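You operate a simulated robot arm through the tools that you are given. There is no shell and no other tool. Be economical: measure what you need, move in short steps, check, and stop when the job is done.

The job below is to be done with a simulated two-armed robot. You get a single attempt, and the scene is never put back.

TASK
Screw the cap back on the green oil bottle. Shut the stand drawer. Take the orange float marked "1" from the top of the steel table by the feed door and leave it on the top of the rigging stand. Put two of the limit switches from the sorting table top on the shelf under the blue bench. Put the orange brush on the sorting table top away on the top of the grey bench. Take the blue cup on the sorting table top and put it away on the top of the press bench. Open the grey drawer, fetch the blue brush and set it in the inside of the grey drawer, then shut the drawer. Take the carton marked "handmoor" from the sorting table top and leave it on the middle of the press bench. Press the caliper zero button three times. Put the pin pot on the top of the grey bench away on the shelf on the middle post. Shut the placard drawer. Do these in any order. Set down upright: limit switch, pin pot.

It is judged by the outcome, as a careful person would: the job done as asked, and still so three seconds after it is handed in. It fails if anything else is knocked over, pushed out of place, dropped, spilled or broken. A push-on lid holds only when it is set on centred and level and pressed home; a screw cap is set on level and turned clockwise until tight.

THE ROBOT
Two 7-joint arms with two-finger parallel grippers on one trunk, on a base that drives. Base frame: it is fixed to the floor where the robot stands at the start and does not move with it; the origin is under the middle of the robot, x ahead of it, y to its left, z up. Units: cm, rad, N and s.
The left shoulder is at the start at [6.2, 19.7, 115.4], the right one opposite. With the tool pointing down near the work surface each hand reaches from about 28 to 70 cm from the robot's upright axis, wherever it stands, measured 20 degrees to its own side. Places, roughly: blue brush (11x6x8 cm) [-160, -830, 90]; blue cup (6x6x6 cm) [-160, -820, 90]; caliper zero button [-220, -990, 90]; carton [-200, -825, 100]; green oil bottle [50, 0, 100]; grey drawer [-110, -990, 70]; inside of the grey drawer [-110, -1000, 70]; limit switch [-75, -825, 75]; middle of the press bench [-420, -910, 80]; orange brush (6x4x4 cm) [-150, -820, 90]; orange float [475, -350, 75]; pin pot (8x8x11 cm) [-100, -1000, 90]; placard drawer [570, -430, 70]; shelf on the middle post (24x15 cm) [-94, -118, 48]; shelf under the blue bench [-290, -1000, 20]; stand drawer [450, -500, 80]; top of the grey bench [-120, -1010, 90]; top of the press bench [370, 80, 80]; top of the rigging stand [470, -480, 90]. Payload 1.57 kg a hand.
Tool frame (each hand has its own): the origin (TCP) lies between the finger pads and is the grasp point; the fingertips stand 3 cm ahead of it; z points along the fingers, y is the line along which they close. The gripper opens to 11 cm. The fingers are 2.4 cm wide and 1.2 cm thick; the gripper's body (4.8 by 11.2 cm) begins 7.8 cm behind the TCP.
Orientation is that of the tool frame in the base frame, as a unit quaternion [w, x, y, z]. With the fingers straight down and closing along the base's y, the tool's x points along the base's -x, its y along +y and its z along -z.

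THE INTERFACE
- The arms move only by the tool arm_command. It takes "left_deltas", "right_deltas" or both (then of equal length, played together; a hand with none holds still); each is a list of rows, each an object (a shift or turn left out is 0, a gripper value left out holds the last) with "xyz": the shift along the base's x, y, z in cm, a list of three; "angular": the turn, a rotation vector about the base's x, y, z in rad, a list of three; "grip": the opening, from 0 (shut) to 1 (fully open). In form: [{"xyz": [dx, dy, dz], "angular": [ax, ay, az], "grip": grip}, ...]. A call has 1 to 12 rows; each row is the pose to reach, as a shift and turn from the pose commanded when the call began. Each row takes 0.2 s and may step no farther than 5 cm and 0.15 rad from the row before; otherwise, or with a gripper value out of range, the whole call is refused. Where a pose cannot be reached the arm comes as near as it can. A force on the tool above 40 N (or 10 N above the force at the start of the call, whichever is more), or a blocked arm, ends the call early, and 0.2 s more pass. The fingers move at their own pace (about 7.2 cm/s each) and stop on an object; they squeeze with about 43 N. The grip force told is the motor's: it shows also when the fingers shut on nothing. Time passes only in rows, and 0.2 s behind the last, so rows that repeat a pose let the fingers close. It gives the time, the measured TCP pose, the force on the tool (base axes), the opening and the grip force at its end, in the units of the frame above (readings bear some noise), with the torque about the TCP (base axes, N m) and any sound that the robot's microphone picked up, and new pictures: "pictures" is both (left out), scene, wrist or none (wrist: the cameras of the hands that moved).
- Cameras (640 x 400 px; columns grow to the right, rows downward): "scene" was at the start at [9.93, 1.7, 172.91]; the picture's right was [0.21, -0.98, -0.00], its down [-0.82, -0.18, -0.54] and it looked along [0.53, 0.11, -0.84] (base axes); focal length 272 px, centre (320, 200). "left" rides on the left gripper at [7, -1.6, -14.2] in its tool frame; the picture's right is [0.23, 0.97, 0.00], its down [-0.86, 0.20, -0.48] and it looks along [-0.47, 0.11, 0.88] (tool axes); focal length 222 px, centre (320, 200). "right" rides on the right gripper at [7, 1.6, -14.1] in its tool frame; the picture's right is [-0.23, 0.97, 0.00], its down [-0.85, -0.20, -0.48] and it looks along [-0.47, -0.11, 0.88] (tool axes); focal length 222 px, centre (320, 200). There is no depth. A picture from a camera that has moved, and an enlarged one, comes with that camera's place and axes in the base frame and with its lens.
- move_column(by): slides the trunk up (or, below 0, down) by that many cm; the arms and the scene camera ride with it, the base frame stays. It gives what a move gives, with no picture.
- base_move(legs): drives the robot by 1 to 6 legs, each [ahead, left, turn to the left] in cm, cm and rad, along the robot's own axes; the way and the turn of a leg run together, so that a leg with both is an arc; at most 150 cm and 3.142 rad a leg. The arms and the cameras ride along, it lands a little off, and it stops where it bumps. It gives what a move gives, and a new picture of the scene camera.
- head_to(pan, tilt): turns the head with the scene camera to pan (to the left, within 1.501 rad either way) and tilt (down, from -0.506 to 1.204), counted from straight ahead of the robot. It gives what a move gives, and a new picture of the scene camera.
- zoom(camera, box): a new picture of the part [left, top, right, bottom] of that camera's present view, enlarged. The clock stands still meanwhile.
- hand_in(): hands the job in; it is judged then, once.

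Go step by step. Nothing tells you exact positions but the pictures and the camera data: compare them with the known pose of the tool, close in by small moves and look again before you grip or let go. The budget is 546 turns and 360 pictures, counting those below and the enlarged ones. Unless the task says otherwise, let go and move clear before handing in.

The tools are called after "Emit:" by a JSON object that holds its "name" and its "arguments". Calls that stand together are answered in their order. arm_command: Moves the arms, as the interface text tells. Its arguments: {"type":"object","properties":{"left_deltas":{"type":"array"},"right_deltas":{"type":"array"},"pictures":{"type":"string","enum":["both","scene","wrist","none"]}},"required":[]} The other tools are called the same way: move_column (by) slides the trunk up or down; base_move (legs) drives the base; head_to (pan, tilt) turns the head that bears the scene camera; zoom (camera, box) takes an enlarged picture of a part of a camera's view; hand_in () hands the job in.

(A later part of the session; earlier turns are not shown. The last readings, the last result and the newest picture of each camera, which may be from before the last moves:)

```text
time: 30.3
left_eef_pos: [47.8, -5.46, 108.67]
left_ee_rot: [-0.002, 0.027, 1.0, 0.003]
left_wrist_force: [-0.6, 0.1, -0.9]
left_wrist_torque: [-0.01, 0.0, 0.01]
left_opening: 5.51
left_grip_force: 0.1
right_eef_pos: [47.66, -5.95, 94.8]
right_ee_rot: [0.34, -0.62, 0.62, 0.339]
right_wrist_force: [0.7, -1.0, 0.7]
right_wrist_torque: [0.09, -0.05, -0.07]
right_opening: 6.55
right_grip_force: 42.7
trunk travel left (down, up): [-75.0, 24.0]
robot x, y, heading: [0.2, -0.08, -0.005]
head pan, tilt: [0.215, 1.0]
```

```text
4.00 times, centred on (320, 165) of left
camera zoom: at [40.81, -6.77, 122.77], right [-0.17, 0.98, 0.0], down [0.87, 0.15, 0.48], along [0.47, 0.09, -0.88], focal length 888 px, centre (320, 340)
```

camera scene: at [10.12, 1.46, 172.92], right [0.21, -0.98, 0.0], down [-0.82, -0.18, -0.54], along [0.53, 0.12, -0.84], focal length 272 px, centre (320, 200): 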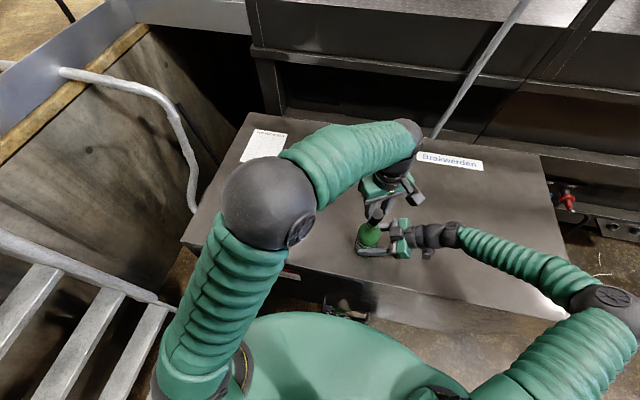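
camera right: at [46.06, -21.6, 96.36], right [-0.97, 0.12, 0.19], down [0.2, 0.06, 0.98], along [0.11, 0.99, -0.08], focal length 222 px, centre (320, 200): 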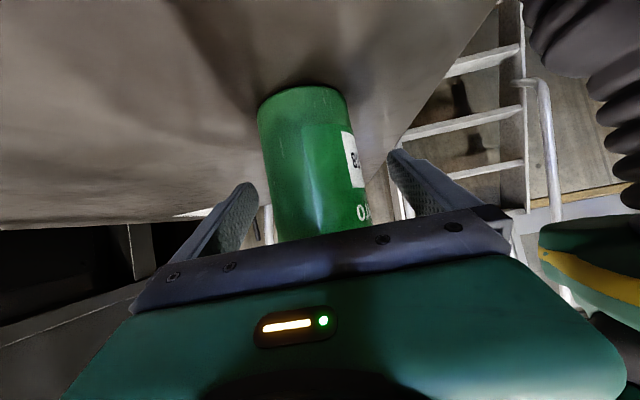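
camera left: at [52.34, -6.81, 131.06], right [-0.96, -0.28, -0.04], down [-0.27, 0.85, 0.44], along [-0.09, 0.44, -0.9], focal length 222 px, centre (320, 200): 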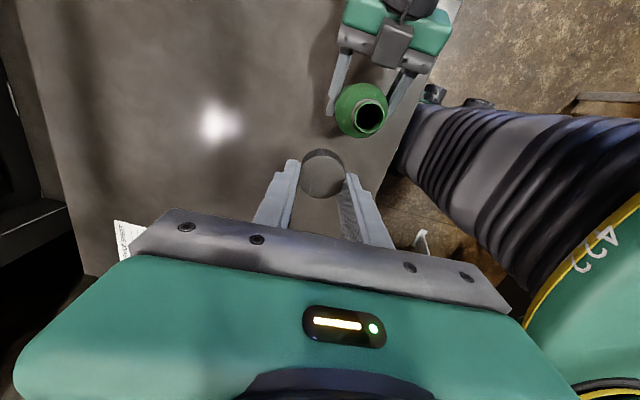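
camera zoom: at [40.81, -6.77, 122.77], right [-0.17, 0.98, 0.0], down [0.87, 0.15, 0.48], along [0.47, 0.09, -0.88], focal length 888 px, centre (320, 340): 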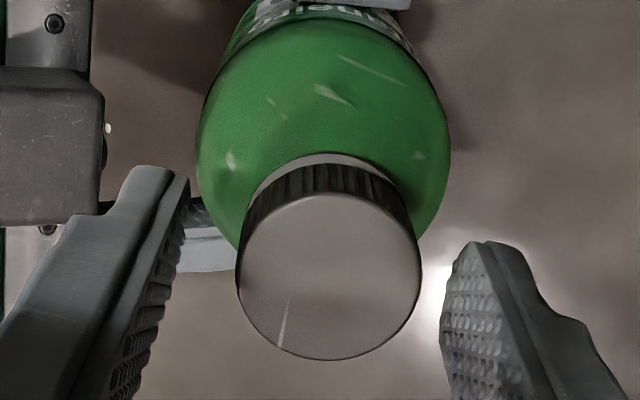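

Emit:
{"name": "arm_command", "arguments": {"left_deltas": [{"xyz": [-0.1, 0.15, 0], "angular": [0, 0, 0.14]}, {"xyz": [-0.1, 0.15, 0], "angular": [0, 0, 0.28]}, {"xyz": [-0.1, 0.15, 0], "angular": [0, 0, 0.42]}, {"xyz": [-0.1, 0.15, 0], "angular": [0, 0, 0.56]}, {"xyz": [-0.1, 0.15, 0], "angular": [0, 0, 0.7]}, {"xyz": [-0.1, 0.15, 0], "angular": [0, 0, 0.84]}, {"xyz": [-0.1, 0.15, 0], "angular": [0, 0, 0.84]}, {"xyz": [-0.1, 0.15, 0], "angular": [0, 0, 0.84], "grip": 0.25}, {"xyz": [-0.1, 0.15, 0], "angular": [0, 0, 0.84], "grip": 0.2}, {"xyz": [-0.1, 0.15, 0], "angular": [0, 0, 0.84], "grip": 0.2}], "pictures": "none"}}

Emit:
{"name": "zoom", "arguments": {"camera": "left", "box": [240, 115, 400, 215]}}

```text
time: 32.5
left_eef_pos: [49.1, -3.07, 109.17]
left_ee_rot: [0.002, -0.408, 0.913, -0.003]
left_wrist_force: [7.8, -0.2, 3.6]
left_wrist_torque: [-0.06, -0.19, 0.16]
left_opening: 2.7
left_grip_force: 2.6
right_eef_pos: [47.58, -6.03, 94.87]
right_ee_rot: [-0.34, 0.621, -0.62, -0.34]
right_wrist_force: [-7.8, 0.4, 0.0]
right_wrist_torque: [0.17, -0.85, 0.05]
right_opening: 6.55
right_grip_force: 42.9
trunk travel left (down, up): [-75.0, 24.0]
robot x, y, heading: [-0.12, 0.12, 0.003]
head pan, tilt: [0.215, 1.0]
```

```text
4.00 times, centred on (320, 165) of left
camera zoom: at [45.6, -9.36, 123.23], right [-0.88, 0.48, -0.01], down [0.42, 0.77, 0.48], along [0.24, 0.42, -0.88], focal length 888 px, centre (320, 340)
```

zoom: 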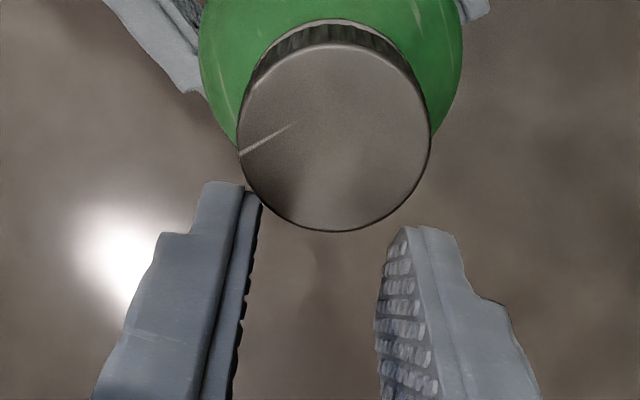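

Emit:
{"name": "arm_command", "arguments": {"left_deltas": [{"grip": 0.5}, {"grip": 0.5}, {"grip": 0.5}], "pictures": "scene"}}

```text
time: 33.3
left_eef_pos: [48.95, -3.25, 108.81]
left_ee_rot: [-0.001, -0.407, 0.914, -0.001]
left_wrist_force: [0.4, 0.7, -0.3]
left_wrist_torque: [-0.03, 0.01, -0.02]
left_opening: 5.52
left_grip_force: 0.1
right_eef_pos: [47.63, -6.02, 94.75]
right_ee_rot: [0.34, -0.62, 0.62, 0.339]
right_wrist_force: [2.8, -0.2, 3.3]
right_wrist_torque: [0.18, -0.13, -0.06]
right_opening: 6.53
right_grip_force: 43.2
trunk travel left (down, up): [-75.0, 24.0]
robot x, y, heading: [0.37, -0.11, 0.003]
head pan, tilt: [0.215, 1.0]
camera scene: at [10.13, 1.36, 172.87], right [0.21, -0.98, 0.0], down [-0.82, -0.18, -0.54], along [0.53, 0.12, -0.84], focal length 272 px, centre (320, 200)
```

scene: 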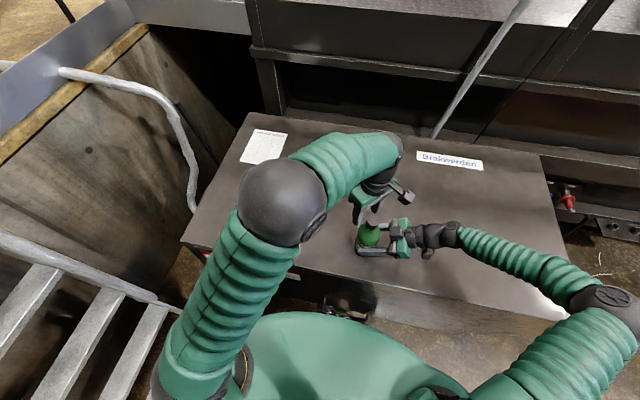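

Emit:
{"name": "arm_command", "arguments": {"left_deltas": [{"xyz": [0, 0, 3]}, {"xyz": [0, 0, 4], "angular": [0, 0, -0.14]}, {"xyz": [0, 0, 4], "angular": [0, 0, -0.28]}, {"xyz": [-0.6, -1, 4], "angular": [0, 0, -0.42]}, {"xyz": [-1.25, -2.05, 4], "angular": [0, 0, -0.5]}, {"xyz": [-1.25, -2.05, 4], "angular": [0, 0, -0.5]}], "pictures": "wrist"}}

Emit:
{"name": "zoom", "arguments": {"camera": "scene", "box": [312, 170, 440, 250]}}

```text
time: 34.7
left_eef_pos: [47.36, -5.59, 112.06]
left_ee_rot: [-0.005, -0.161, 0.987, 0.008]
left_wrist_force: [0.2, 0.3, -0.6]
left_wrist_torque: [0.0, 0.03, 0.0]
left_opening: 5.51
left_grip_force: 0.1
right_eef_pos: [47.6, -6.11, 94.66]
right_ee_rot: [-0.339, 0.62, -0.62, -0.339]
right_wrist_force: [5.8, -0.6, 12.3]
right_wrist_torque: [0.54, -0.4, -0.25]
right_opening: 6.54
right_grip_force: 43.5
trunk travel left (down, up): [-75.0, 24.0]
robot x, y, heading: [0.06, -0.25, -0.002]
head pan, tilt: [0.215, 1.0]
camera left: at [41.5, -9.48, 126.17], right [-0.53, 0.85, 0.02], down [0.75, 0.46, 0.48], along [0.4, 0.26, -0.88], focal length 222 px, centre (320, 200)
```

left: 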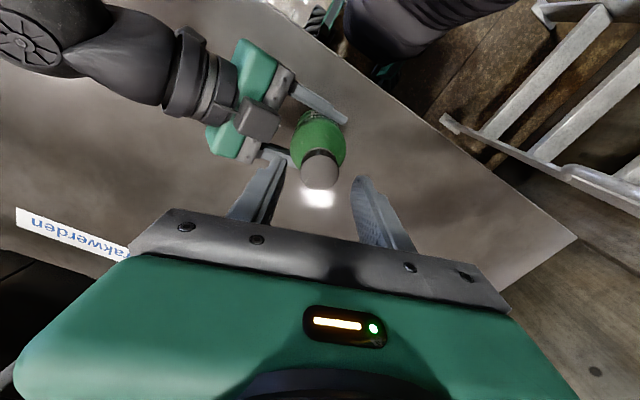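

```text
5.00 times, centred on (376, 210) of scene
camera zoom: at [10.04, 1.38, 172.89], right [0.21, -0.98, 0.0], down [-0.82, -0.18, -0.54], along [0.53, 0.12, -0.84], focal length 1358 px, centre (40, 150)
```

zoom: 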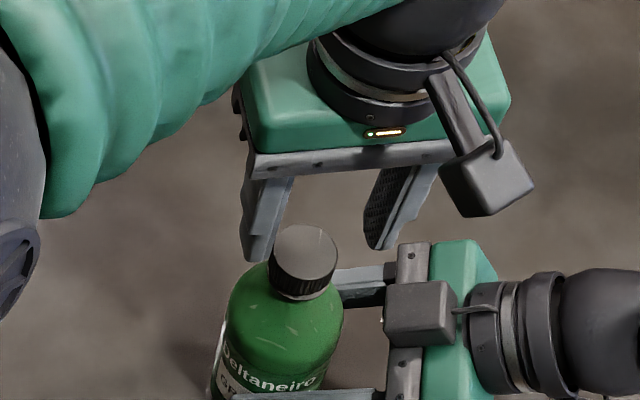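

Emit:
{"name": "arm_command", "arguments": {"left_deltas": [{"xyz": [0.2, 0.2, 0]}, {"xyz": [0.2, 0.2, 0]}], "pictures": "none"}}

Emit:
{"name": "zoom", "arguments": {"camera": "left", "box": [240, 115, 400, 215]}}

```text
time: 35.3
left_eef_pos: [47.48, -5.68, 112.41]
left_ee_rot: [-0.003, -0.159, 0.987, 0.004]
left_wrist_force: [0.4, 0.5, 0.3]
left_wrist_torque: [0.0, -0.02, 0.01]
left_opening: 5.53
left_grip_force: 0.0
right_eef_pos: [47.52, -6.02, 94.62]
right_ee_rot: [-0.338, 0.621, -0.62, -0.34]
right_wrist_force: [1.7, 0.7, 0.1]
right_wrist_torque: [0.22, -0.13, -0.03]
right_opening: 6.55
right_grip_force: 43.4
trunk travel left (down, up): [-75.0, 24.0]
robot x, y, heading: [-0.36, 0.07, 0.005]
head pan, tilt: [0.215, 1.0]
```

```text
4.00 times, centred on (320, 165) of left
camera zoom: at [41.53, -9.53, 126.5], right [-0.52, 0.85, 0.01], down [0.75, 0.45, 0.48], along [0.4, 0.26, -0.88], focal length 888 px, centre (320, 340)
```

zoom: 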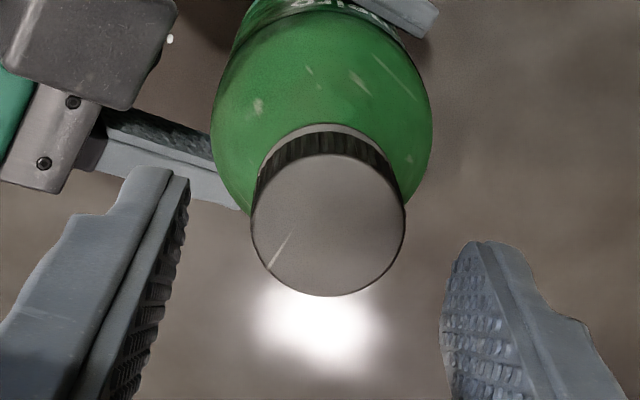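

Emit:
{"name": "arm_command", "arguments": {"left_deltas": [{"xyz": [0.1, 0.35, -2]}, {"xyz": [0.1, 0.35, -3.7]}, {"xyz": [0.1, 0.35, -3.7]}], "pictures": "none"}}

Emit:
{"name": "zoom", "arguments": {"camera": "left", "box": [240, 115, 400, 215]}}

```text
time: 36.1
left_eef_pos: [47.53, -6.2, 110.19]
left_ee_rot: [0.004, -0.152, 0.988, -0.005]
left_wrist_force: [-0.3, -1.0, -0.2]
left_wrist_torque: [-0.01, 0.03, 0.03]
left_opening: 5.49
left_grip_force: 0.0
right_eef_pos: [47.53, -5.98, 95.02]
right_ee_rot: [0.339, -0.62, 0.62, 0.339]
right_wrist_force: [0.9, -0.3, -4.1]
right_wrist_torque: [0.03, 0.02, -0.02]
right_opening: 6.55
right_grip_force: 42.9
trunk travel left (down, up): [-75.0, 24.0]
robot x, y, heading: [-0.3, 0.49, 0.005]
head pan, tilt: [0.215, 1.0]
```

```text
4.00 times, centred on (320, 165) of left
camera zoom: at [41.26, -9.66, 124.21], right [-0.51, 0.86, -0.01], down [0.75, 0.45, 0.48], along [0.42, 0.24, -0.88], focal length 888 px, centre (320, 340)
```

zoom: 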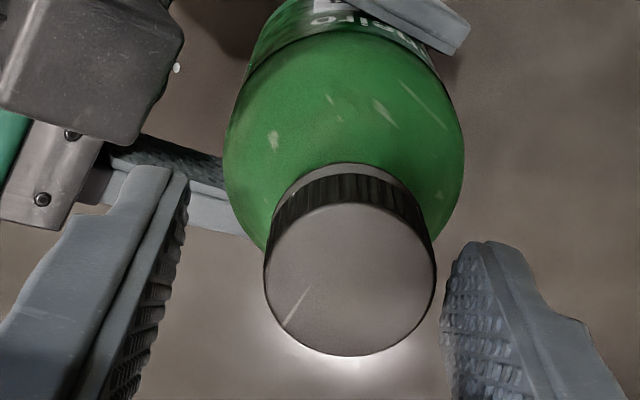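

Emit:
{"name": "arm_command", "arguments": {"left_deltas": [{"xyz": [0, 0, 0]}], "pictures": "scene"}}

Emit:
{"name": "zoom", "arguments": {"camera": "scene", "box": [280, 140, 440, 240]}}

```text
time: 36.5
left_eef_pos: [47.51, -6.0, 109.89]
left_ee_rot: [0.004, -0.154, 0.988, -0.003]
left_wrist_force: [-1.0, 0.1, -0.1]
left_wrist_torque: [0.01, 0.02, -0.02]
left_opening: 5.5
left_grip_force: 0.0
right_eef_pos: [47.69, -5.98, 94.92]
right_ee_rot: [0.34, -0.62, 0.62, 0.34]
right_wrist_force: [0.1, -0.5, -4.0]
right_wrist_torque: [-0.04, -0.02, -0.03]
right_opening: 6.56
right_grip_force: 43.1
trunk travel left (down, up): [-75.0, 24.0]
robot x, y, heading: [0.15, 0.26, 0.0]
head pan, tilt: [0.215, 1.0]
camera scene: at [10.2, 1.37, 173.07], right [0.21, -0.98, 0.0], down [-0.82, -0.18, -0.54], along [0.53, 0.12, -0.84], focal length 272 px, centre (320, 200)
```

scene: 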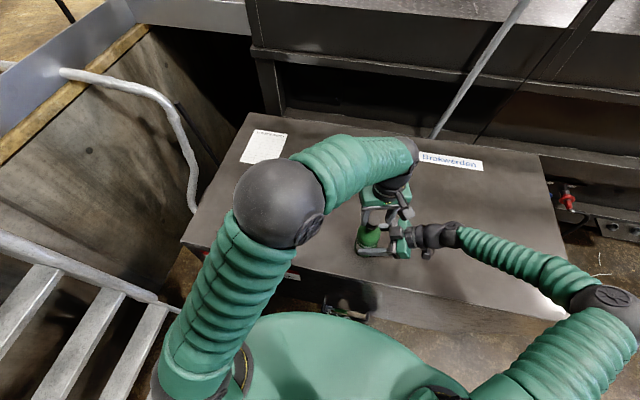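

```text
4.00 times, centred on (360, 190) of scene
camera zoom: at [10.2, 1.37, 173.07], right [0.21, -0.98, 0.0], down [-0.82, -0.18, -0.54], along [0.53, 0.12, -0.84], focal length 1086 px, centre (160, 240)
```

zoom: 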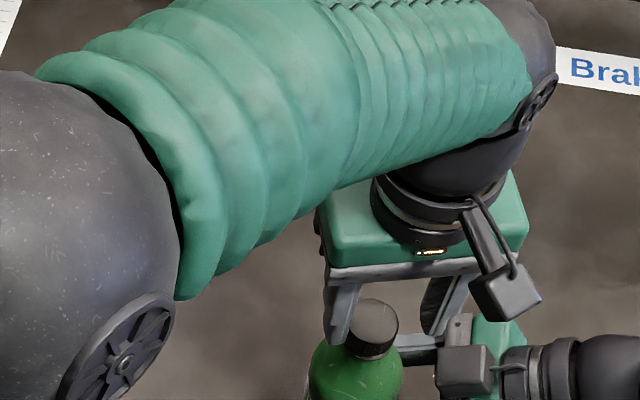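

Emit:
{"name": "arm_command", "arguments": {"left_deltas": [{"xyz": [0, 0, 0]}, {"xyz": [0, 0, 0]}, {"xyz": [0, 0, 0]}, {"xyz": [0, 0, 0]}], "pictures": "none"}}

Emit:
{"name": "zoom", "arguments": {"camera": "left", "box": [240, 115, 400, 215]}}

```text
time: 37.5
left_eef_pos: [47.46, -5.9, 109.36]
left_ee_rot: [0.002, -0.154, 0.988, -0.001]
left_wrist_force: [0.0, -0.1, -0.5]
left_wrist_torque: [-0.02, -0.01, 0.06]
left_opening: 5.52
left_grip_force: 0.1
right_eef_pos: [47.7, -5.98, 94.68]
right_ee_rot: [-0.34, 0.62, -0.62, -0.34]
right_wrist_force: [0.3, -0.1, -0.1]
right_wrist_torque: [0.08, -0.03, -0.05]
right_opening: 6.56
right_grip_force: 42.9
trunk travel left (down, up): [-75.0, 24.0]
robot x, y, heading: [0.02, -0.16, 0.001]
head pan, tilt: [0.215, 1.0]
```

```text
4.00 times, centred on (320, 165) of left
camera zoom: at [41.31, -9.57, 123.44], right [-0.51, 0.86, 0.0], down [0.75, 0.45, 0.48], along [0.41, 0.24, -0.88], focal length 888 px, centre (320, 340)
```

zoom: 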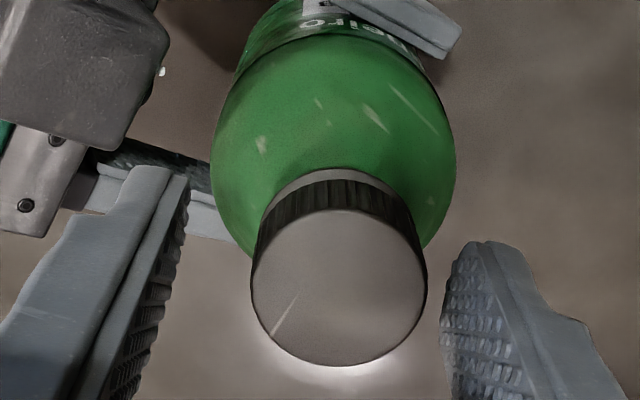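

Emit:
{"name": "arm_command", "arguments": {"left_deltas": [{"xyz": [0, 0.1, -0.1]}, {"xyz": [0, 0.1, -0.1]}, {"xyz": [0, 0.1, -0.1]}], "pictures": "none"}}

```text
time: 38.3
left_eef_pos: [47.42, -5.85, 109.02]
left_ee_rot: [0.0, -0.155, 0.988, 0.001]
left_wrist_force: [-0.5, 0.4, -0.2]
left_wrist_torque: [0.04, 0.01, 0.0]
left_opening: 5.51
left_grip_force: 0.1
right_eef_pos: [47.7, -6.07, 94.64]
right_ee_rot: [0.34, -0.62, 0.62, 0.34]
right_wrist_force: [1.5, 0.1, 0.3]
right_wrist_torque: [0.12, -0.05, -0.06]
right_opening: 6.54
right_grip_force: 42.8
trunk travel left (down, up): [-75.0, 24.0]
robot x, y, heading: [0.08, -0.02, 0.002]
head pan, tilt: [0.215, 1.0]
```

Emit:
{"name": "arm_command", "arguments": {"left_deltas": [{"xyz": [0.1, 0.3, -0.3]}, {"xyz": [0.1, 0.3, -0.3]}, {"xyz": [0.1, 0.3, -0.3]}], "pictures": "none"}}

```text
time: 39.1
left_eef_pos: [47.3, -5.69, 108.65]
left_ee_rot: [-0.001, -0.152, 0.988, 0.002]
left_wrist_force: [0.4, -0.5, 0.5]
left_wrist_torque: [0.01, 0.01, 0.0]
left_opening: 5.48
left_grip_force: 0.0
right_eef_pos: [47.64, -5.99, 94.63]
right_ee_rot: [-0.339, 0.62, -0.62, -0.34]
right_wrist_force: [-0.2, 0.6, -4.4]
right_wrist_torque: [-0.01, 0.02, -0.02]
right_opening: 6.56
right_grip_force: 43.1
trunk travel left (down, up): [-75.0, 24.0]
robot x, y, heading: [-0.36, 0.13, -0.001]
head pan, tilt: [0.215, 1.0]
```

Emit:
{"name": "arm_command", "arguments": {"left_deltas": [{"xyz": [0.25, 0.15, 0]}, {"xyz": [0.25, 0.15, 0], "grip": 0.3}, {"xyz": [0.25, 0.15, 0], "grip": 0.2}, {"xyz": [0.25, 0.15, 0], "grip": 0.2}], "pictures": "none"}}

Emit:
{"name": "zoom", "arguments": {"camera": "left", "box": [240, 115, 400, 215]}}

```text
time: 40.1
left_eef_pos: [47.57, -5.6, 108.53]
left_ee_rot: [-0.003, -0.151, 0.989, 0.002]
left_wrist_force: [-4.5, 8.1, 10.2]
left_wrist_torque: [0.19, 0.01, 0.03]
left_opening: 3.3
left_grip_force: 40.8
right_eef_pos: [47.79, -6.08, 94.68]
right_ee_rot: [0.339, -0.62, 0.621, 0.339]
right_wrist_force: [6.3, -9.7, -10.5]
right_wrist_torque: [1.07, 0.78, -0.06]
right_opening: 6.55
right_grip_force: 43.6
trunk travel left (down, up): [-75.0, 24.0]
robot x, y, heading: [-0.31, -0.1, 0.002]
head pan, tilt: [0.215, 1.0]
```

```text
4.00 times, centred on (320, 165) of left
camera zoom: at [41.45, -9.21, 122.69], right [-0.51, 0.86, 0.01], down [0.76, 0.44, 0.48], along [0.41, 0.25, -0.88], focal length 888 px, centre (320, 340)
```

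zoom: 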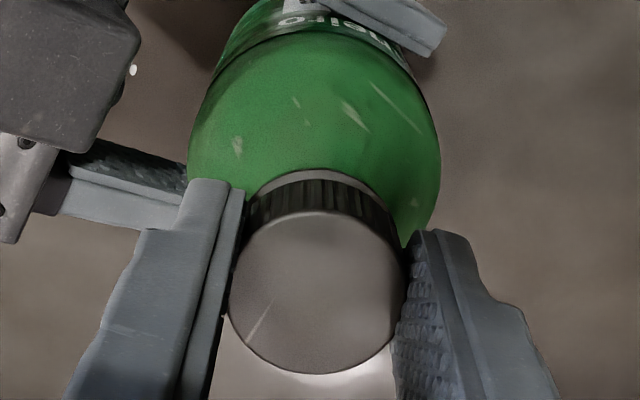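

Emit:
{"name": "arm_command", "arguments": {"left_deltas": [{"xyz": [-0.1, 0.2, 0]}, {"xyz": [-0.1, 0.2, 0], "angular": [0, 0, -0.14]}, {"xyz": [-0.1, 0.2, 0], "angular": [0, 0, -0.28]}, {"xyz": [-0.1, 0.2, -0.03], "angular": [0, 0, -0.42]}, {"xyz": [-0.1, 0.2, -0.03], "angular": [0, 0, -0.56]}], "pictures": "none"}}

```text
time: 41.3
left_eef_pos: [47.01, -6.02, 108.55]
left_ee_rot: [0.0, 0.138, 0.99, 0.003]
left_wrist_force: [19.8, 19.6, 5.8]
left_wrist_torque: [0.96, -0.46, 0.06]
left_opening: 3.24
left_grip_force: 40.7
right_eef_pos: [47.45, -6.0, 94.7]
right_ee_rot: [-0.339, 0.621, -0.619, -0.34]
right_wrist_force: [-22.1, -23.7, 2.6]
right_wrist_torque: [1.11, -2.1, -0.01]
right_opening: 6.58
right_grip_force: 43.0
trunk travel left (down, up): [-75.0, 24.0]
robot x, y, heading: [0.17, 0.36, 0.002]
head pan, tilt: [0.215, 1.0]
```

Emit:
{"name": "arm_command", "arguments": {"left_deltas": [{"xyz": [0.3, 0.3, 0]}, {"xyz": [0.3, 0.3, 0]}, {"xyz": [0.3, 0.3, 0]}], "pictures": "none"}}

Emit:
{"name": "zoom", "arguments": {"camera": "left", "box": [240, 115, 400, 215]}}

Emit:
{"name": "zoom", "arguments": {"camera": "scene", "box": [312, 170, 440, 250]}}

```text
time: 42.1
left_eef_pos: [47.25, -5.76, 108.57]
left_ee_rot: [-0.002, 0.138, 0.99, 0.001]
left_wrist_force: [9.6, 7.4, 2.8]
left_wrist_torque: [0.27, -0.32, 0.03]
left_opening: 3.29
left_grip_force: 40.9
right_eef_pos: [47.59, -5.81, 94.84]
right_ee_rot: [-0.339, 0.62, -0.62, -0.34]
right_wrist_force: [-12.3, -6.5, -0.7]
right_wrist_torque: [0.58, -0.95, -0.04]
right_opening: 6.58
right_grip_force: 42.8
trunk travel left (down, up): [-75.0, 24.0]
robot x, y, heading: [-0.26, -0.44, -0.002]
head pan, tilt: [0.215, 1.0]
```

```text
4.00 times, centred on (320, 165) of left
camera zoom: at [40.16, -5.47, 122.72], right [0.05, 1.0, 0.0], down [0.88, -0.04, 0.48], along [0.48, -0.02, -0.88], focal length 888 px, centre (320, 340)
```

zoom: 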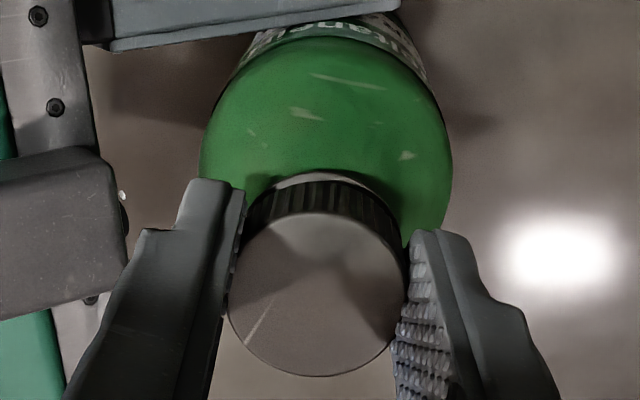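

```text
5.00 times, centred on (376, 210) of scene
camera zoom: at [10.02, 1.43, 172.91], right [0.21, -0.98, 0.0], down [-0.82, -0.18, -0.54], along [0.53, 0.12, -0.84], focal length 1358 px, centre (40, 150)
```

zoom: 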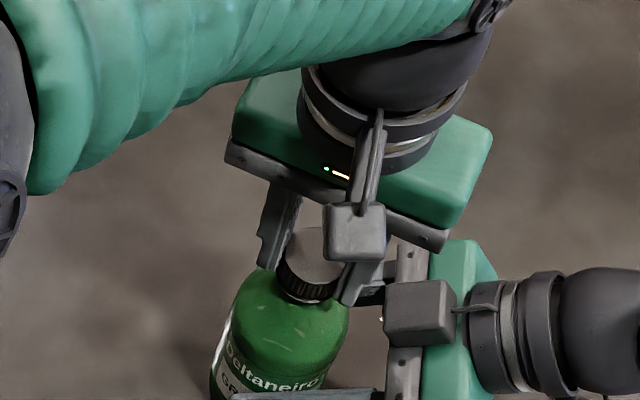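

Emit:
{"name": "arm_command", "arguments": {"left_deltas": [{"xyz": [0.2, 0.15, 0], "angular": [0, 0, -0.14]}, {"xyz": [0.2, 0.15, 0], "angular": [0, 0, -0.28]}, {"xyz": [0.2, 0.15, -0.02], "angular": [0, 0, -0.42]}, {"xyz": [0.2, 0.15, -0.02], "angular": [0, 0, -0.56]}, {"xyz": [0.2, 0.15, -0.02], "angular": [0, 0, -0.56]}, {"xyz": [0.2, 0.15, -0.02], "angular": [0, 0, -0.56]}], "pictures": "none"}}

```text
time: 43.5
left_eef_pos: [47.54, -5.73, 108.56]
left_ee_rot: [-0.002, 0.406, 0.914, 0.001]
left_wrist_force: [-3.1, -2.1, 5.4]
left_wrist_torque: [0.23, 0.5, -0.01]
left_opening: 3.29
left_grip_force: 41.5
right_eef_pos: [47.66, -5.99, 94.75]
right_ee_rot: [0.34, -0.62, 0.621, 0.339]
right_wrist_force: [4.1, 3.5, -0.9]
right_wrist_torque: [-0.6, -0.2, 0.02]
right_opening: 6.56
right_grip_force: 42.8
trunk travel left (down, up): [-75.0, 24.0]
robot x, y, heading: [-0.07, 0.1, -0.005]
head pan, tilt: [0.215, 1.0]
```

Emit:
{"name": "arm_command", "arguments": {"left_deltas": [{"xyz": [0, 0.05, 0], "angular": [0, 0, -0.14]}, {"xyz": [0, 0.05, 0], "angular": [0, 0, -0.28]}, {"xyz": [0, 0.05, -0.02], "angular": [0, 0, -0.42]}, {"xyz": [0, 0.05, -0.02], "angular": [0, 0, -0.56]}, {"xyz": [0, 0.05, -0.02], "angular": [0, 0, -0.7]}, {"xyz": [0, 0.05, -0.02], "angular": [0, 0, -0.84]}, {"xyz": [0, 0.05, -0.02], "angular": [0, 0, -0.84]}], "pictures": "none"}}

```text
time: 45.1
left_eef_pos: [47.61, -5.52, 108.62]
left_ee_rot: [0.0, 0.744, 0.668, 0.003]
left_wrist_force: [12.6, 4.4, 0.2]
left_wrist_torque: [0.3, -0.27, 0.03]
left_opening: 3.23
left_grip_force: 40.6
right_eef_pos: [47.53, -6.04, 94.74]
right_ee_rot: [-0.34, 0.62, -0.62, -0.34]
right_wrist_force: [-8.8, -4.8, 7.7]
right_wrist_torque: [-0.17, -1.7, 0.15]
right_opening: 6.54
right_grip_force: 43.1
trunk travel left (down, up): [-75.0, 24.0]
robot x, y, heading: [0.01, -0.32, 0.002]
head pan, tilt: [0.215, 1.0]
```

Emit:
{"name": "arm_command", "arguments": {"left_deltas": [{"xyz": [0, 0, -0.15]}, {"xyz": [0, 0, -0.3]}, {"xyz": [0, 0, -0.3]}], "pictures": "none"}}

Emit:
{"name": "arm_command", "arguments": {"left_deltas": [{"grip": 0.5}, {"grip": 0.5}, {"grip": 0.5}], "pictures": "none"}}

Emit:
{"name": "zoom", "arguments": {"camera": "left", "box": [240, 115, 400, 215]}}

Emit:
{"name": "zoom", "arguments": {"camera": "scene", "box": [344, 190, 408, 230]}}

```text
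time: 45.9
left_eef_pos: [47.53, -5.5, 108.45]
left_ee_rot: [0.002, 0.742, 0.67, 0.002]
left_wrist_force: [14.1, 9.2, 23.4]
left_wrist_torque: [0.21, -0.39, 0.05]
left_opening: 3.21
left_grip_force: 40.8
right_eef_pos: [47.57, -6.09, 94.65]
right_ee_rot: [-0.339, 0.621, -0.62, -0.339]
right_wrist_force: [-7.9, -6.6, -2.1]
right_wrist_torque: [0.55, -1.76, 0.17]
right_opening: 6.56
right_grip_force: 42.9
trunk travel left (down, up): [-75.0, 24.0]
robot x, y, heading: [0.09, -0.33, -0.004]
head pan, tilt: [0.215, 1.0]
```

```text
time: 46.7
left_eef_pos: [47.49, -5.68, 108.19]
left_ee_rot: [-0.001, 0.743, 0.669, 0.001]
left_wrist_force: [0.2, 0.9, 0.2]
left_wrist_torque: [0.0, 0.01, 0.04]
left_opening: 5.46
left_grip_force: 0.1
right_eef_pos: [47.86, -6.0, 94.73]
right_ee_rot: [0.34, -0.62, 0.621, 0.339]
right_wrist_force: [1.4, 1.1, 2.4]
right_wrist_torque: [-0.12, -0.04, 0.04]
right_opening: 6.57
right_grip_force: 43.2
trunk travel left (down, up): [-75.0, 24.0]
robot x, y, heading: [0.2, -0.07, 0.002]
head pan, tilt: [0.215, 1.0]
```

```text
4.00 times, centred on (320, 165) of left
camera zoom: at [46.61, 1.49, 122.31], right [0.99, 0.12, 0.0], down [0.11, -0.87, 0.48], along [0.06, -0.47, -0.88], focal length 888 px, centre (320, 340)
```

zoom: 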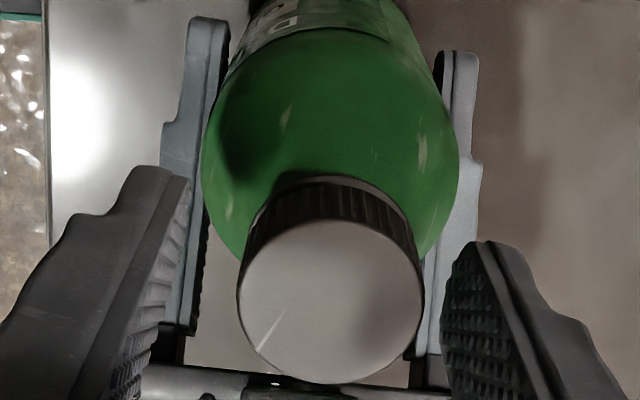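

```text
10.00 times, centred on (376, 210) of scene
camera zoom: at [10.11, 1.45, 172.9], right [0.21, -0.98, 0.0], down [-0.82, -0.18, -0.54], along [0.53, 0.12, -0.84], focal length 2716 px, centre (-240, 100)
```

zoom: 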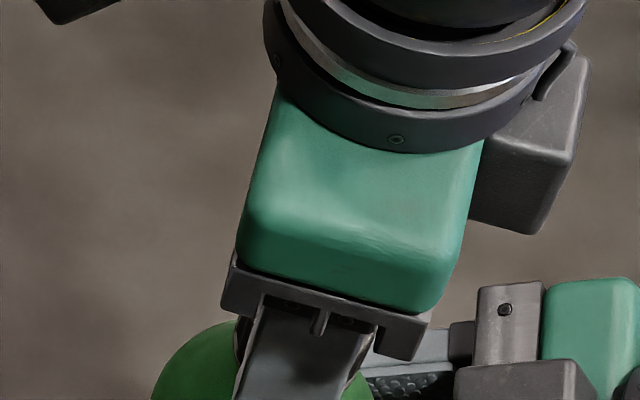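

Emit:
{"name": "arm_command", "arguments": {"left_deltas": [{"xyz": [0, 0, 2.5], "angular": [0, 0, 0.0]}, {"xyz": [0, 0, 3], "angular": [0, 0, 0.14]}, {"xyz": [0, 0, 3], "angular": [0, 0, 0.29]}, {"xyz": [0, 0, 3], "angular": [0, 0, 0.44]}, {"xyz": [0, 0, 3], "angular": [0, 0, 0.59]}, {"xyz": [0, 0, 3], "angular": [0, 0, 0.74]}, {"xyz": [0, 0, 3], "angular": [0, 0, 0.89]}, {"xyz": [0, 0, 3], "angular": [0, 0, 1.04]}, {"xyz": [0, 0, 3], "angular": [0, 0, 1.19]}, {"xyz": [0, 0, 3], "angular": [0, 0, 1.34]}, {"xyz": [0, 0, 3], "angular": [0, 0, 1.49]}, {"xyz": [0, 0, 3], "angular": [0, 0, 1.63]}], "pictures": "none"}}

Emit:
{"name": "arm_command", "arguments": {"left_deltas": [{"xyz": [0.1, 0.1, 0]}, {"xyz": [0.1, 0.1, 0]}], "pictures": "none"}}

Emit:
{"name": "zoom", "arguments": {"camera": "left", "box": [240, 115, 400, 215]}}

Emit:
{"name": "zoom", "arguments": {"camera": "scene", "box": [344, 190, 408, 230]}}

```text
time: 49.3
left_eef_pos: [47.46, -5.62, 111.28]
left_ee_rot: [-0.002, 0.021, 1.0, 0.001]
left_wrist_force: [-0.5, 0.4, -0.2]
left_wrist_torque: [0.01, -0.03, 0.01]
left_opening: 5.51
left_grip_force: 0.0
right_eef_pos: [47.73, -5.92, 94.69]
right_ee_rot: [-0.34, 0.62, -0.62, -0.34]
right_wrist_force: [1.8, 0.1, 4.7]
right_wrist_torque: [-0.25, -0.15, 0.08]
right_opening: 6.56
right_grip_force: 42.4
trunk travel left (down, up): [-75.0, 24.0]
robot x, y, heading: [0.1, -0.25, 0.002]
head pan, tilt: [0.215, 1.0]
```

```text
time: 49.9
left_eef_pos: [47.57, -5.53, 111.18]
left_ee_rot: [-0.002, 0.022, 1.0, 0.001]
left_wrist_force: [0.4, 0.1, 0.8]
left_wrist_torque: [0.02, 0.01, 0.01]
left_opening: 5.5
left_grip_force: 0.1
right_eef_pos: [47.75, -5.97, 94.66]
right_ee_rot: [0.34, -0.62, 0.62, 0.34]
right_wrist_force: [2.4, 0.9, 3.3]
right_wrist_torque: [-0.26, -0.16, 0.06]
right_opening: 6.58
right_grip_force: 42.7
trunk travel left (down, up): [-75.0, 24.0]
robot x, y, heading: [-0.13, 0.29, -0.001]
head pan, tilt: [0.215, 1.0]
```

```text
4.00 times, centred on (320, 165) of left
camera zoom: at [40.65, -6.81, 125.35], right [-0.18, 0.98, 0.0], down [0.86, 0.16, 0.48], along [0.47, 0.09, -0.88], focal length 888 px, centre (320, 340)
```

zoom: 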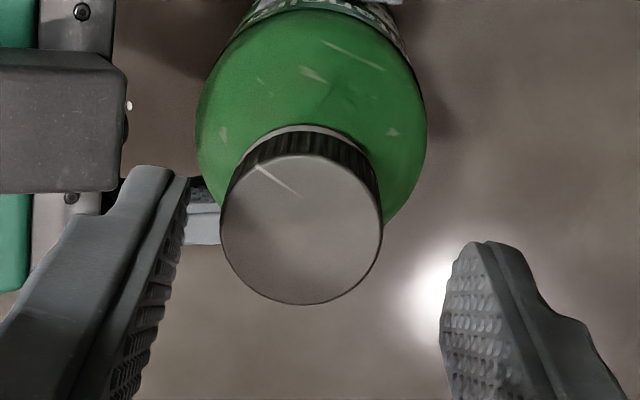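

```text
10.00 times, centred on (376, 210) of scene
camera zoom: at [10.11, 1.42, 172.91], right [0.21, -0.98, 0.0], down [-0.82, -0.18, -0.54], along [0.53, 0.12, -0.84], focal length 2716 px, centre (-240, 100)
```

zoom: 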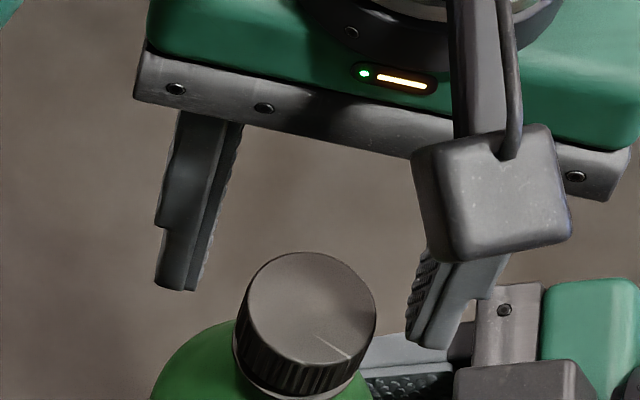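

Emit:
{"name": "arm_command", "arguments": {"left_deltas": [{"xyz": [0.3, -0.25, -1.5]}, {"xyz": [0.3, -0.25, -2.8]}, {"xyz": [0.3, -0.25, -2.8]}, {"xyz": [0.3, -0.25, -2.8], "grip": 0.3}, {"xyz": [0.3, -0.25, -2.8], "grip": 0.2}, {"xyz": [0.3, -0.25, -2.8], "grip": 0.2}], "pictures": "none"}}

Emit:
{"name": "arm_command", "arguments": {"left_deltas": [{"angular": [0, 0, -0.14]}, {"angular": [0, 0, -0.28]}, {"angular": [0, 0, -0.42]}, {"angular": [0, 0, -0.56]}, {"xyz": [0, 0, -0.05], "angular": [0, 0, -0.7]}, {"xyz": [0, 0, -0.05], "angular": [0, 0, -0.7]}], "pictures": "none"}}

```text
time: 51.3
left_eef_pos: [48.0, -5.84, 108.56]
left_ee_rot: [-0.002, 0.022, 1.0, 0.001]
left_wrist_force: [1.0, -7.1, 0.4]
left_wrist_torque: [-0.22, 0.01, 0.05]
left_opening: 3.3
left_grip_force: 41.2
right_eef_pos: [47.67, -5.99, 94.66]
right_ee_rot: [-0.339, 0.62, -0.62, -0.34]
right_wrist_force: [1.6, 6.6, 2.4]
right_wrist_torque: [-1.05, -0.08, 0.04]
right_opening: 6.57
right_grip_force: 43.2
trunk travel left (down, up): [-75.0, 24.0]
robot x, y, heading: [0.27, 0.17, -0.004]
head pan, tilt: [0.215, 1.0]
```

```text
time: 52.7
left_eef_pos: [47.87, -5.63, 108.42]
left_ee_rot: [-0.001, 0.366, 0.931, 0.001]
left_wrist_force: [-0.8, -10.6, 0.3]
left_wrist_torque: [-0.44, 0.13, 0.05]
left_opening: 3.28
left_grip_force: 40.8
right_eef_pos: [47.71, -5.98, 94.67]
right_ee_rot: [-0.34, 0.62, -0.62, -0.34]
right_wrist_force: [1.4, 9.6, -5.5]
right_wrist_torque: [-1.02, 0.1, 0.0]
right_opening: 6.56
right_grip_force: 42.6
trunk travel left (down, up): [-75.0, 24.0]
robot x, y, heading: [-0.27, 0.4, -0.0]
head pan, tilt: [0.215, 1.0]
```

Emit:
{"name": "arm_command", "arguments": {"left_deltas": [{"xyz": [0, -0.15, 0], "angular": [0, 0, -0.14]}, {"xyz": [0, -0.15, 0], "angular": [0, 0, -0.28]}, {"xyz": [0, -0.15, -0.05], "angular": [0, 0, -0.42]}, {"xyz": [0, -0.15, -0.05], "angular": [0, 0, -0.56]}, {"xyz": [0, -0.15, -0.1], "angular": [0, 0, -0.7]}, {"xyz": [0, -0.15, -0.1], "angular": [0, 0, -0.84]}, {"xyz": [0, -0.15, -0.1], "angular": [0, 0, -0.98]}, {"xyz": [0, -0.15, -0.1], "angular": [0, 0, -0.98]}], "pictures": "none"}}

```text
time: 54.5
left_eef_pos: [47.79, -5.73, 108.16]
left_ee_rot: [-0.001, 0.76, 0.65, 0.001]
left_wrist_force: [-16.3, 0.6, 6.8]
left_wrist_torque: [0.06, 0.37, 0.03]
left_opening: 3.29
left_grip_force: 41.0
right_eef_pos: [47.82, -6.09, 94.71]
right_ee_rot: [0.34, -0.619, 0.621, 0.338]
right_wrist_force: [15.3, -2.0, -9.8]
right_wrist_torque: [0.14, 1.73, -0.05]
right_opening: 6.58
right_grip_force: 43.1
trunk travel left (down, up): [-75.0, 24.0]
robot x, y, heading: [0.29, 0.26, -0.002]
head pan, tilt: [0.215, 1.0]
```

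Emit:
{"name": "arm_command", "arguments": {"left_deltas": [{"xyz": [-0.2, 0, 0], "angular": [0, 0, -0.14]}, {"xyz": [-0.2, 0, 0], "angular": [0, 0, -0.28]}, {"xyz": [-0.2, 0, 0], "angular": [0, 0, -0.42]}, {"xyz": [-0.2, 0, -0.05], "angular": [0, 0, -0.56]}, {"xyz": [-0.2, 0, -0.05], "angular": [0, 0, -0.7]}, {"xyz": [-0.2, 0, -0.05], "angular": [0, 0, -0.84]}, {"xyz": [-0.2, 0, -0.05], "angular": [0, 0, -0.84]}], "pictures": "none"}}

```text
time: 56.1
left_eef_pos: [47.75, -5.8, 108.16]
left_ee_rot: [-0.002, 0.959, 0.284, 0.001]
left_wrist_force: [-16.8, 8.7, 6.8]
left_wrist_torque: [0.14, 0.42, 0.79]
left_opening: 3.33
left_grip_force: 41.3
right_eef_pos: [47.67, -6.05, 94.7]
right_ee_rot: [0.339, -0.62, 0.622, 0.338]
right_wrist_force: [17.3, -10.0, -8.4]
right_wrist_torque: [0.92, 1.71, -0.85]
right_opening: 6.57
right_grip_force: 42.9
trunk travel left (down, up): [-75.0, 24.0]
robot x, y, heading: [0.28, 0.29, -0.001]
head pan, tilt: [0.215, 1.0]
```

Emit:
{"name": "arm_command", "arguments": {"left_deltas": [{"xyz": [-0.1, -0.1, 0], "angular": [0, 0, -0.1]}, {"xyz": [-0.1, -0.1, 0], "angular": [0, 0, -0.2]}, {"xyz": [-0.1, -0.1, 0], "angular": [0, 0, -0.2]}], "pictures": "none"}}

Emit:
{"name": "zoom", "arguments": {"camera": "left", "box": [240, 115, 400, 215]}}

```text
time: 56.9
left_eef_pos: [47.63, -5.89, 108.24]
left_ee_rot: [-0.001, 0.982, 0.187, 0.0]
left_wrist_force: [-14.6, 12.9, 1.2]
left_wrist_torque: [0.41, 0.36, 0.67]
left_opening: 3.3
left_grip_force: 40.7
right_eef_pos: [47.64, -6.15, 94.76]
right_ee_rot: [0.339, -0.62, 0.62, 0.339]
right_wrist_force: [15.5, -14.7, -0.5]
right_wrist_torque: [1.2, 1.37, -0.65]
right_opening: 6.59
right_grip_force: 43.1
trunk travel left (down, up): [-75.0, 24.0]
robot x, y, heading: [0.08, -0.14, -0.0]
head pan, tilt: [0.215, 1.0]
```

```text
4.00 times, centred on (320, 165) of left
camera zoom: at [53.53, -1.88, 122.3], right [0.57, -0.82, 0.0], down [-0.72, -0.5, 0.48], along [-0.39, -0.27, -0.88], focal length 888 px, centre (320, 340)
```

zoom: 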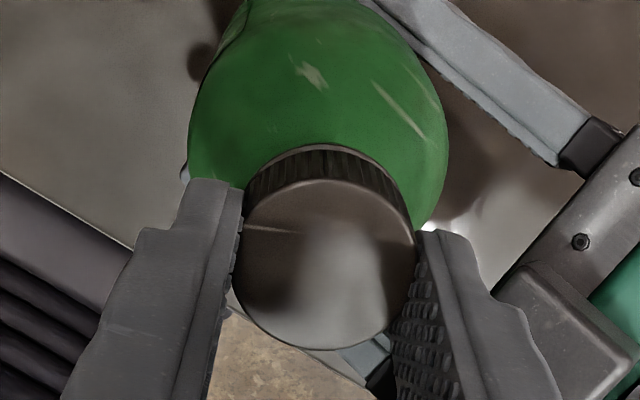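

Emit:
{"name": "arm_command", "arguments": {"left_deltas": [{"grip": 0.5}, {"grip": 0.5}, {"xyz": [0, 0, 3]}, {"xyz": [0, 0, 8], "angular": [0, 0, 0.14]}, {"xyz": [0, 2, 12], "angular": [0, 0, 0.28]}, {"xyz": [0, 5, 12], "angular": [0, 0, 0.42]}, {"xyz": [0, 8, 12], "angular": [0, 0, 0.56]}, {"xyz": [0, 11, 12], "angular": [0, 0, 0.7]}, {"xyz": [0, 14, 12], "angular": [0, 0, 0.84]}, {"xyz": [0, 17, 12], "angular": [0, 0, 0.98]}, {"xyz": [0, 20, 12], "angular": [0, 0, 1.12]}, {"xyz": [0, 23, 12], "angular": [0, 0, 1.26]}], "pictures": "none"}}

Emit:
{"name": "arm_command", "arguments": {"left_deltas": [{"angular": [0, 0, 0.14]}, {"angular": [0, 0, 0.28]}, {"angular": [0, 0, 0.42]}, {"angular": [0, 0, 0.56]}, {"angular": [0, 0, 0.7]}, {"angular": [0, 0, 0.84]}, {"angular": [0, 0, 0.98]}, {"angular": [0, 0, 1.12]}, {"angular": [0, 0, 1.26]}, {"angular": [0, 0, 1.4]}], "pictures": "none"}}

Emit:
{"name": "arm_command", "arguments": {"right_deltas": [{"grip": 0.7}, {"grip": 0.8}, {"grip": 0.9}, {"grip": 1.0}, {"grip": 1.0}], "pictures": "scene"}}

Emit:
{"name": "zoom", "arguments": {"camera": "scene", "box": [312, 180, 440, 260]}}

```text
time: 59.5
left_eef_pos: [47.69, 16.97, 120.22]
left_ee_rot: [0.0, 0.683, 0.73, 0.0]
left_wrist_force: [-0.4, 0.1, 0.1]
left_wrist_torque: [0.04, -0.01, -0.02]
left_opening: 5.51
left_grip_force: 0.0
right_eef_pos: [47.74, -5.88, 94.67]
right_ee_rot: [0.339, -0.62, 0.621, 0.339]
right_wrist_force: [-1.0, -1.3, 1.4]
right_wrist_torque: [-0.3, -0.01, -0.01]
right_opening: 6.56
right_grip_force: 43.4
trunk travel left (down, up): [-75.0, 24.0]
robot x, y, heading: [-0.24, -0.01, -0.001]
head pan, tilt: [0.215, 1.0]
```

```text
time: 61.7
left_eef_pos: [47.71, 17.05, 120.36]
left_ee_rot: [-0.002, 0.051, 0.999, 0.002]
left_wrist_force: [0.1, 0.9, -0.1]
left_wrist_torque: [-0.01, 0.0, 0.02]
left_opening: 5.52
left_grip_force: 0.0
right_eef_pos: [47.61, -5.89, 94.7]
right_ee_rot: [-0.339, 0.62, -0.62, -0.339]
right_wrist_force: [-0.6, 0.9, 1.2]
right_wrist_torque: [-0.07, -0.02, -0.01]
right_opening: 6.57
right_grip_force: 43.6
trunk travel left (down, up): [-75.0, 24.0]
robot x, y, heading: [0.47, -0.12, -0.0]
head pan, tilt: [0.215, 1.0]
```

```text
time: 62.9
left_eef_pos: [47.64, 17.09, 120.15]
left_ee_rot: [-0.003, 0.052, 0.999, 0.001]
left_wrist_force: [-0.2, 0.2, 0.0]
left_wrist_torque: [0.0, 0.02, 0.01]
left_opening: 5.48
left_grip_force: 0.1
right_eef_pos: [47.68, -5.96, 94.72]
right_ee_rot: [0.339, -0.62, 0.62, 0.339]
right_wrist_force: [0.3, 0.3, -0.2]
right_wrist_torque: [0.0, 0.04, -0.03]
right_opening: 11.0
right_grip_force: 0.1
trunk travel left (down, up): [-75.0, 24.0]
robot x, y, heading: [0.2, -0.09, -0.004]
head pan, tilt: [0.215, 1.0]
camera scene: at [10.09, 1.53, 172.9], right [0.21, -0.98, 0.0], down [-0.82, -0.18, -0.54], along [0.53, 0.12, -0.84], focal length 272 px, centre (320, 200)
```

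scene: 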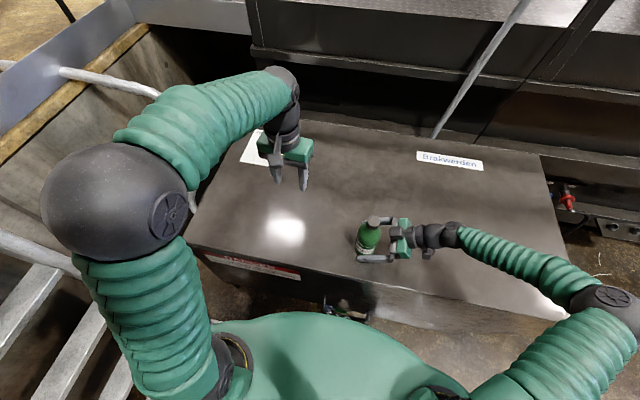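

```text
5.00 times, centred on (376, 220) of scene
camera zoom: at [10.09, 1.53, 172.9], right [0.21, -0.98, 0.0], down [-0.82, -0.18, -0.54], along [0.53, 0.12, -0.84], focal length 1358 px, centre (40, 100)
```

zoom: 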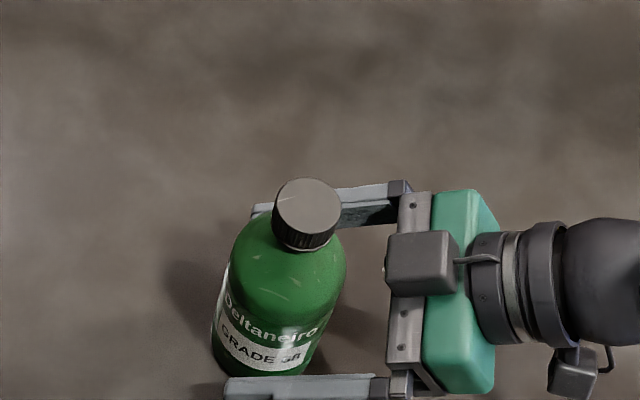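

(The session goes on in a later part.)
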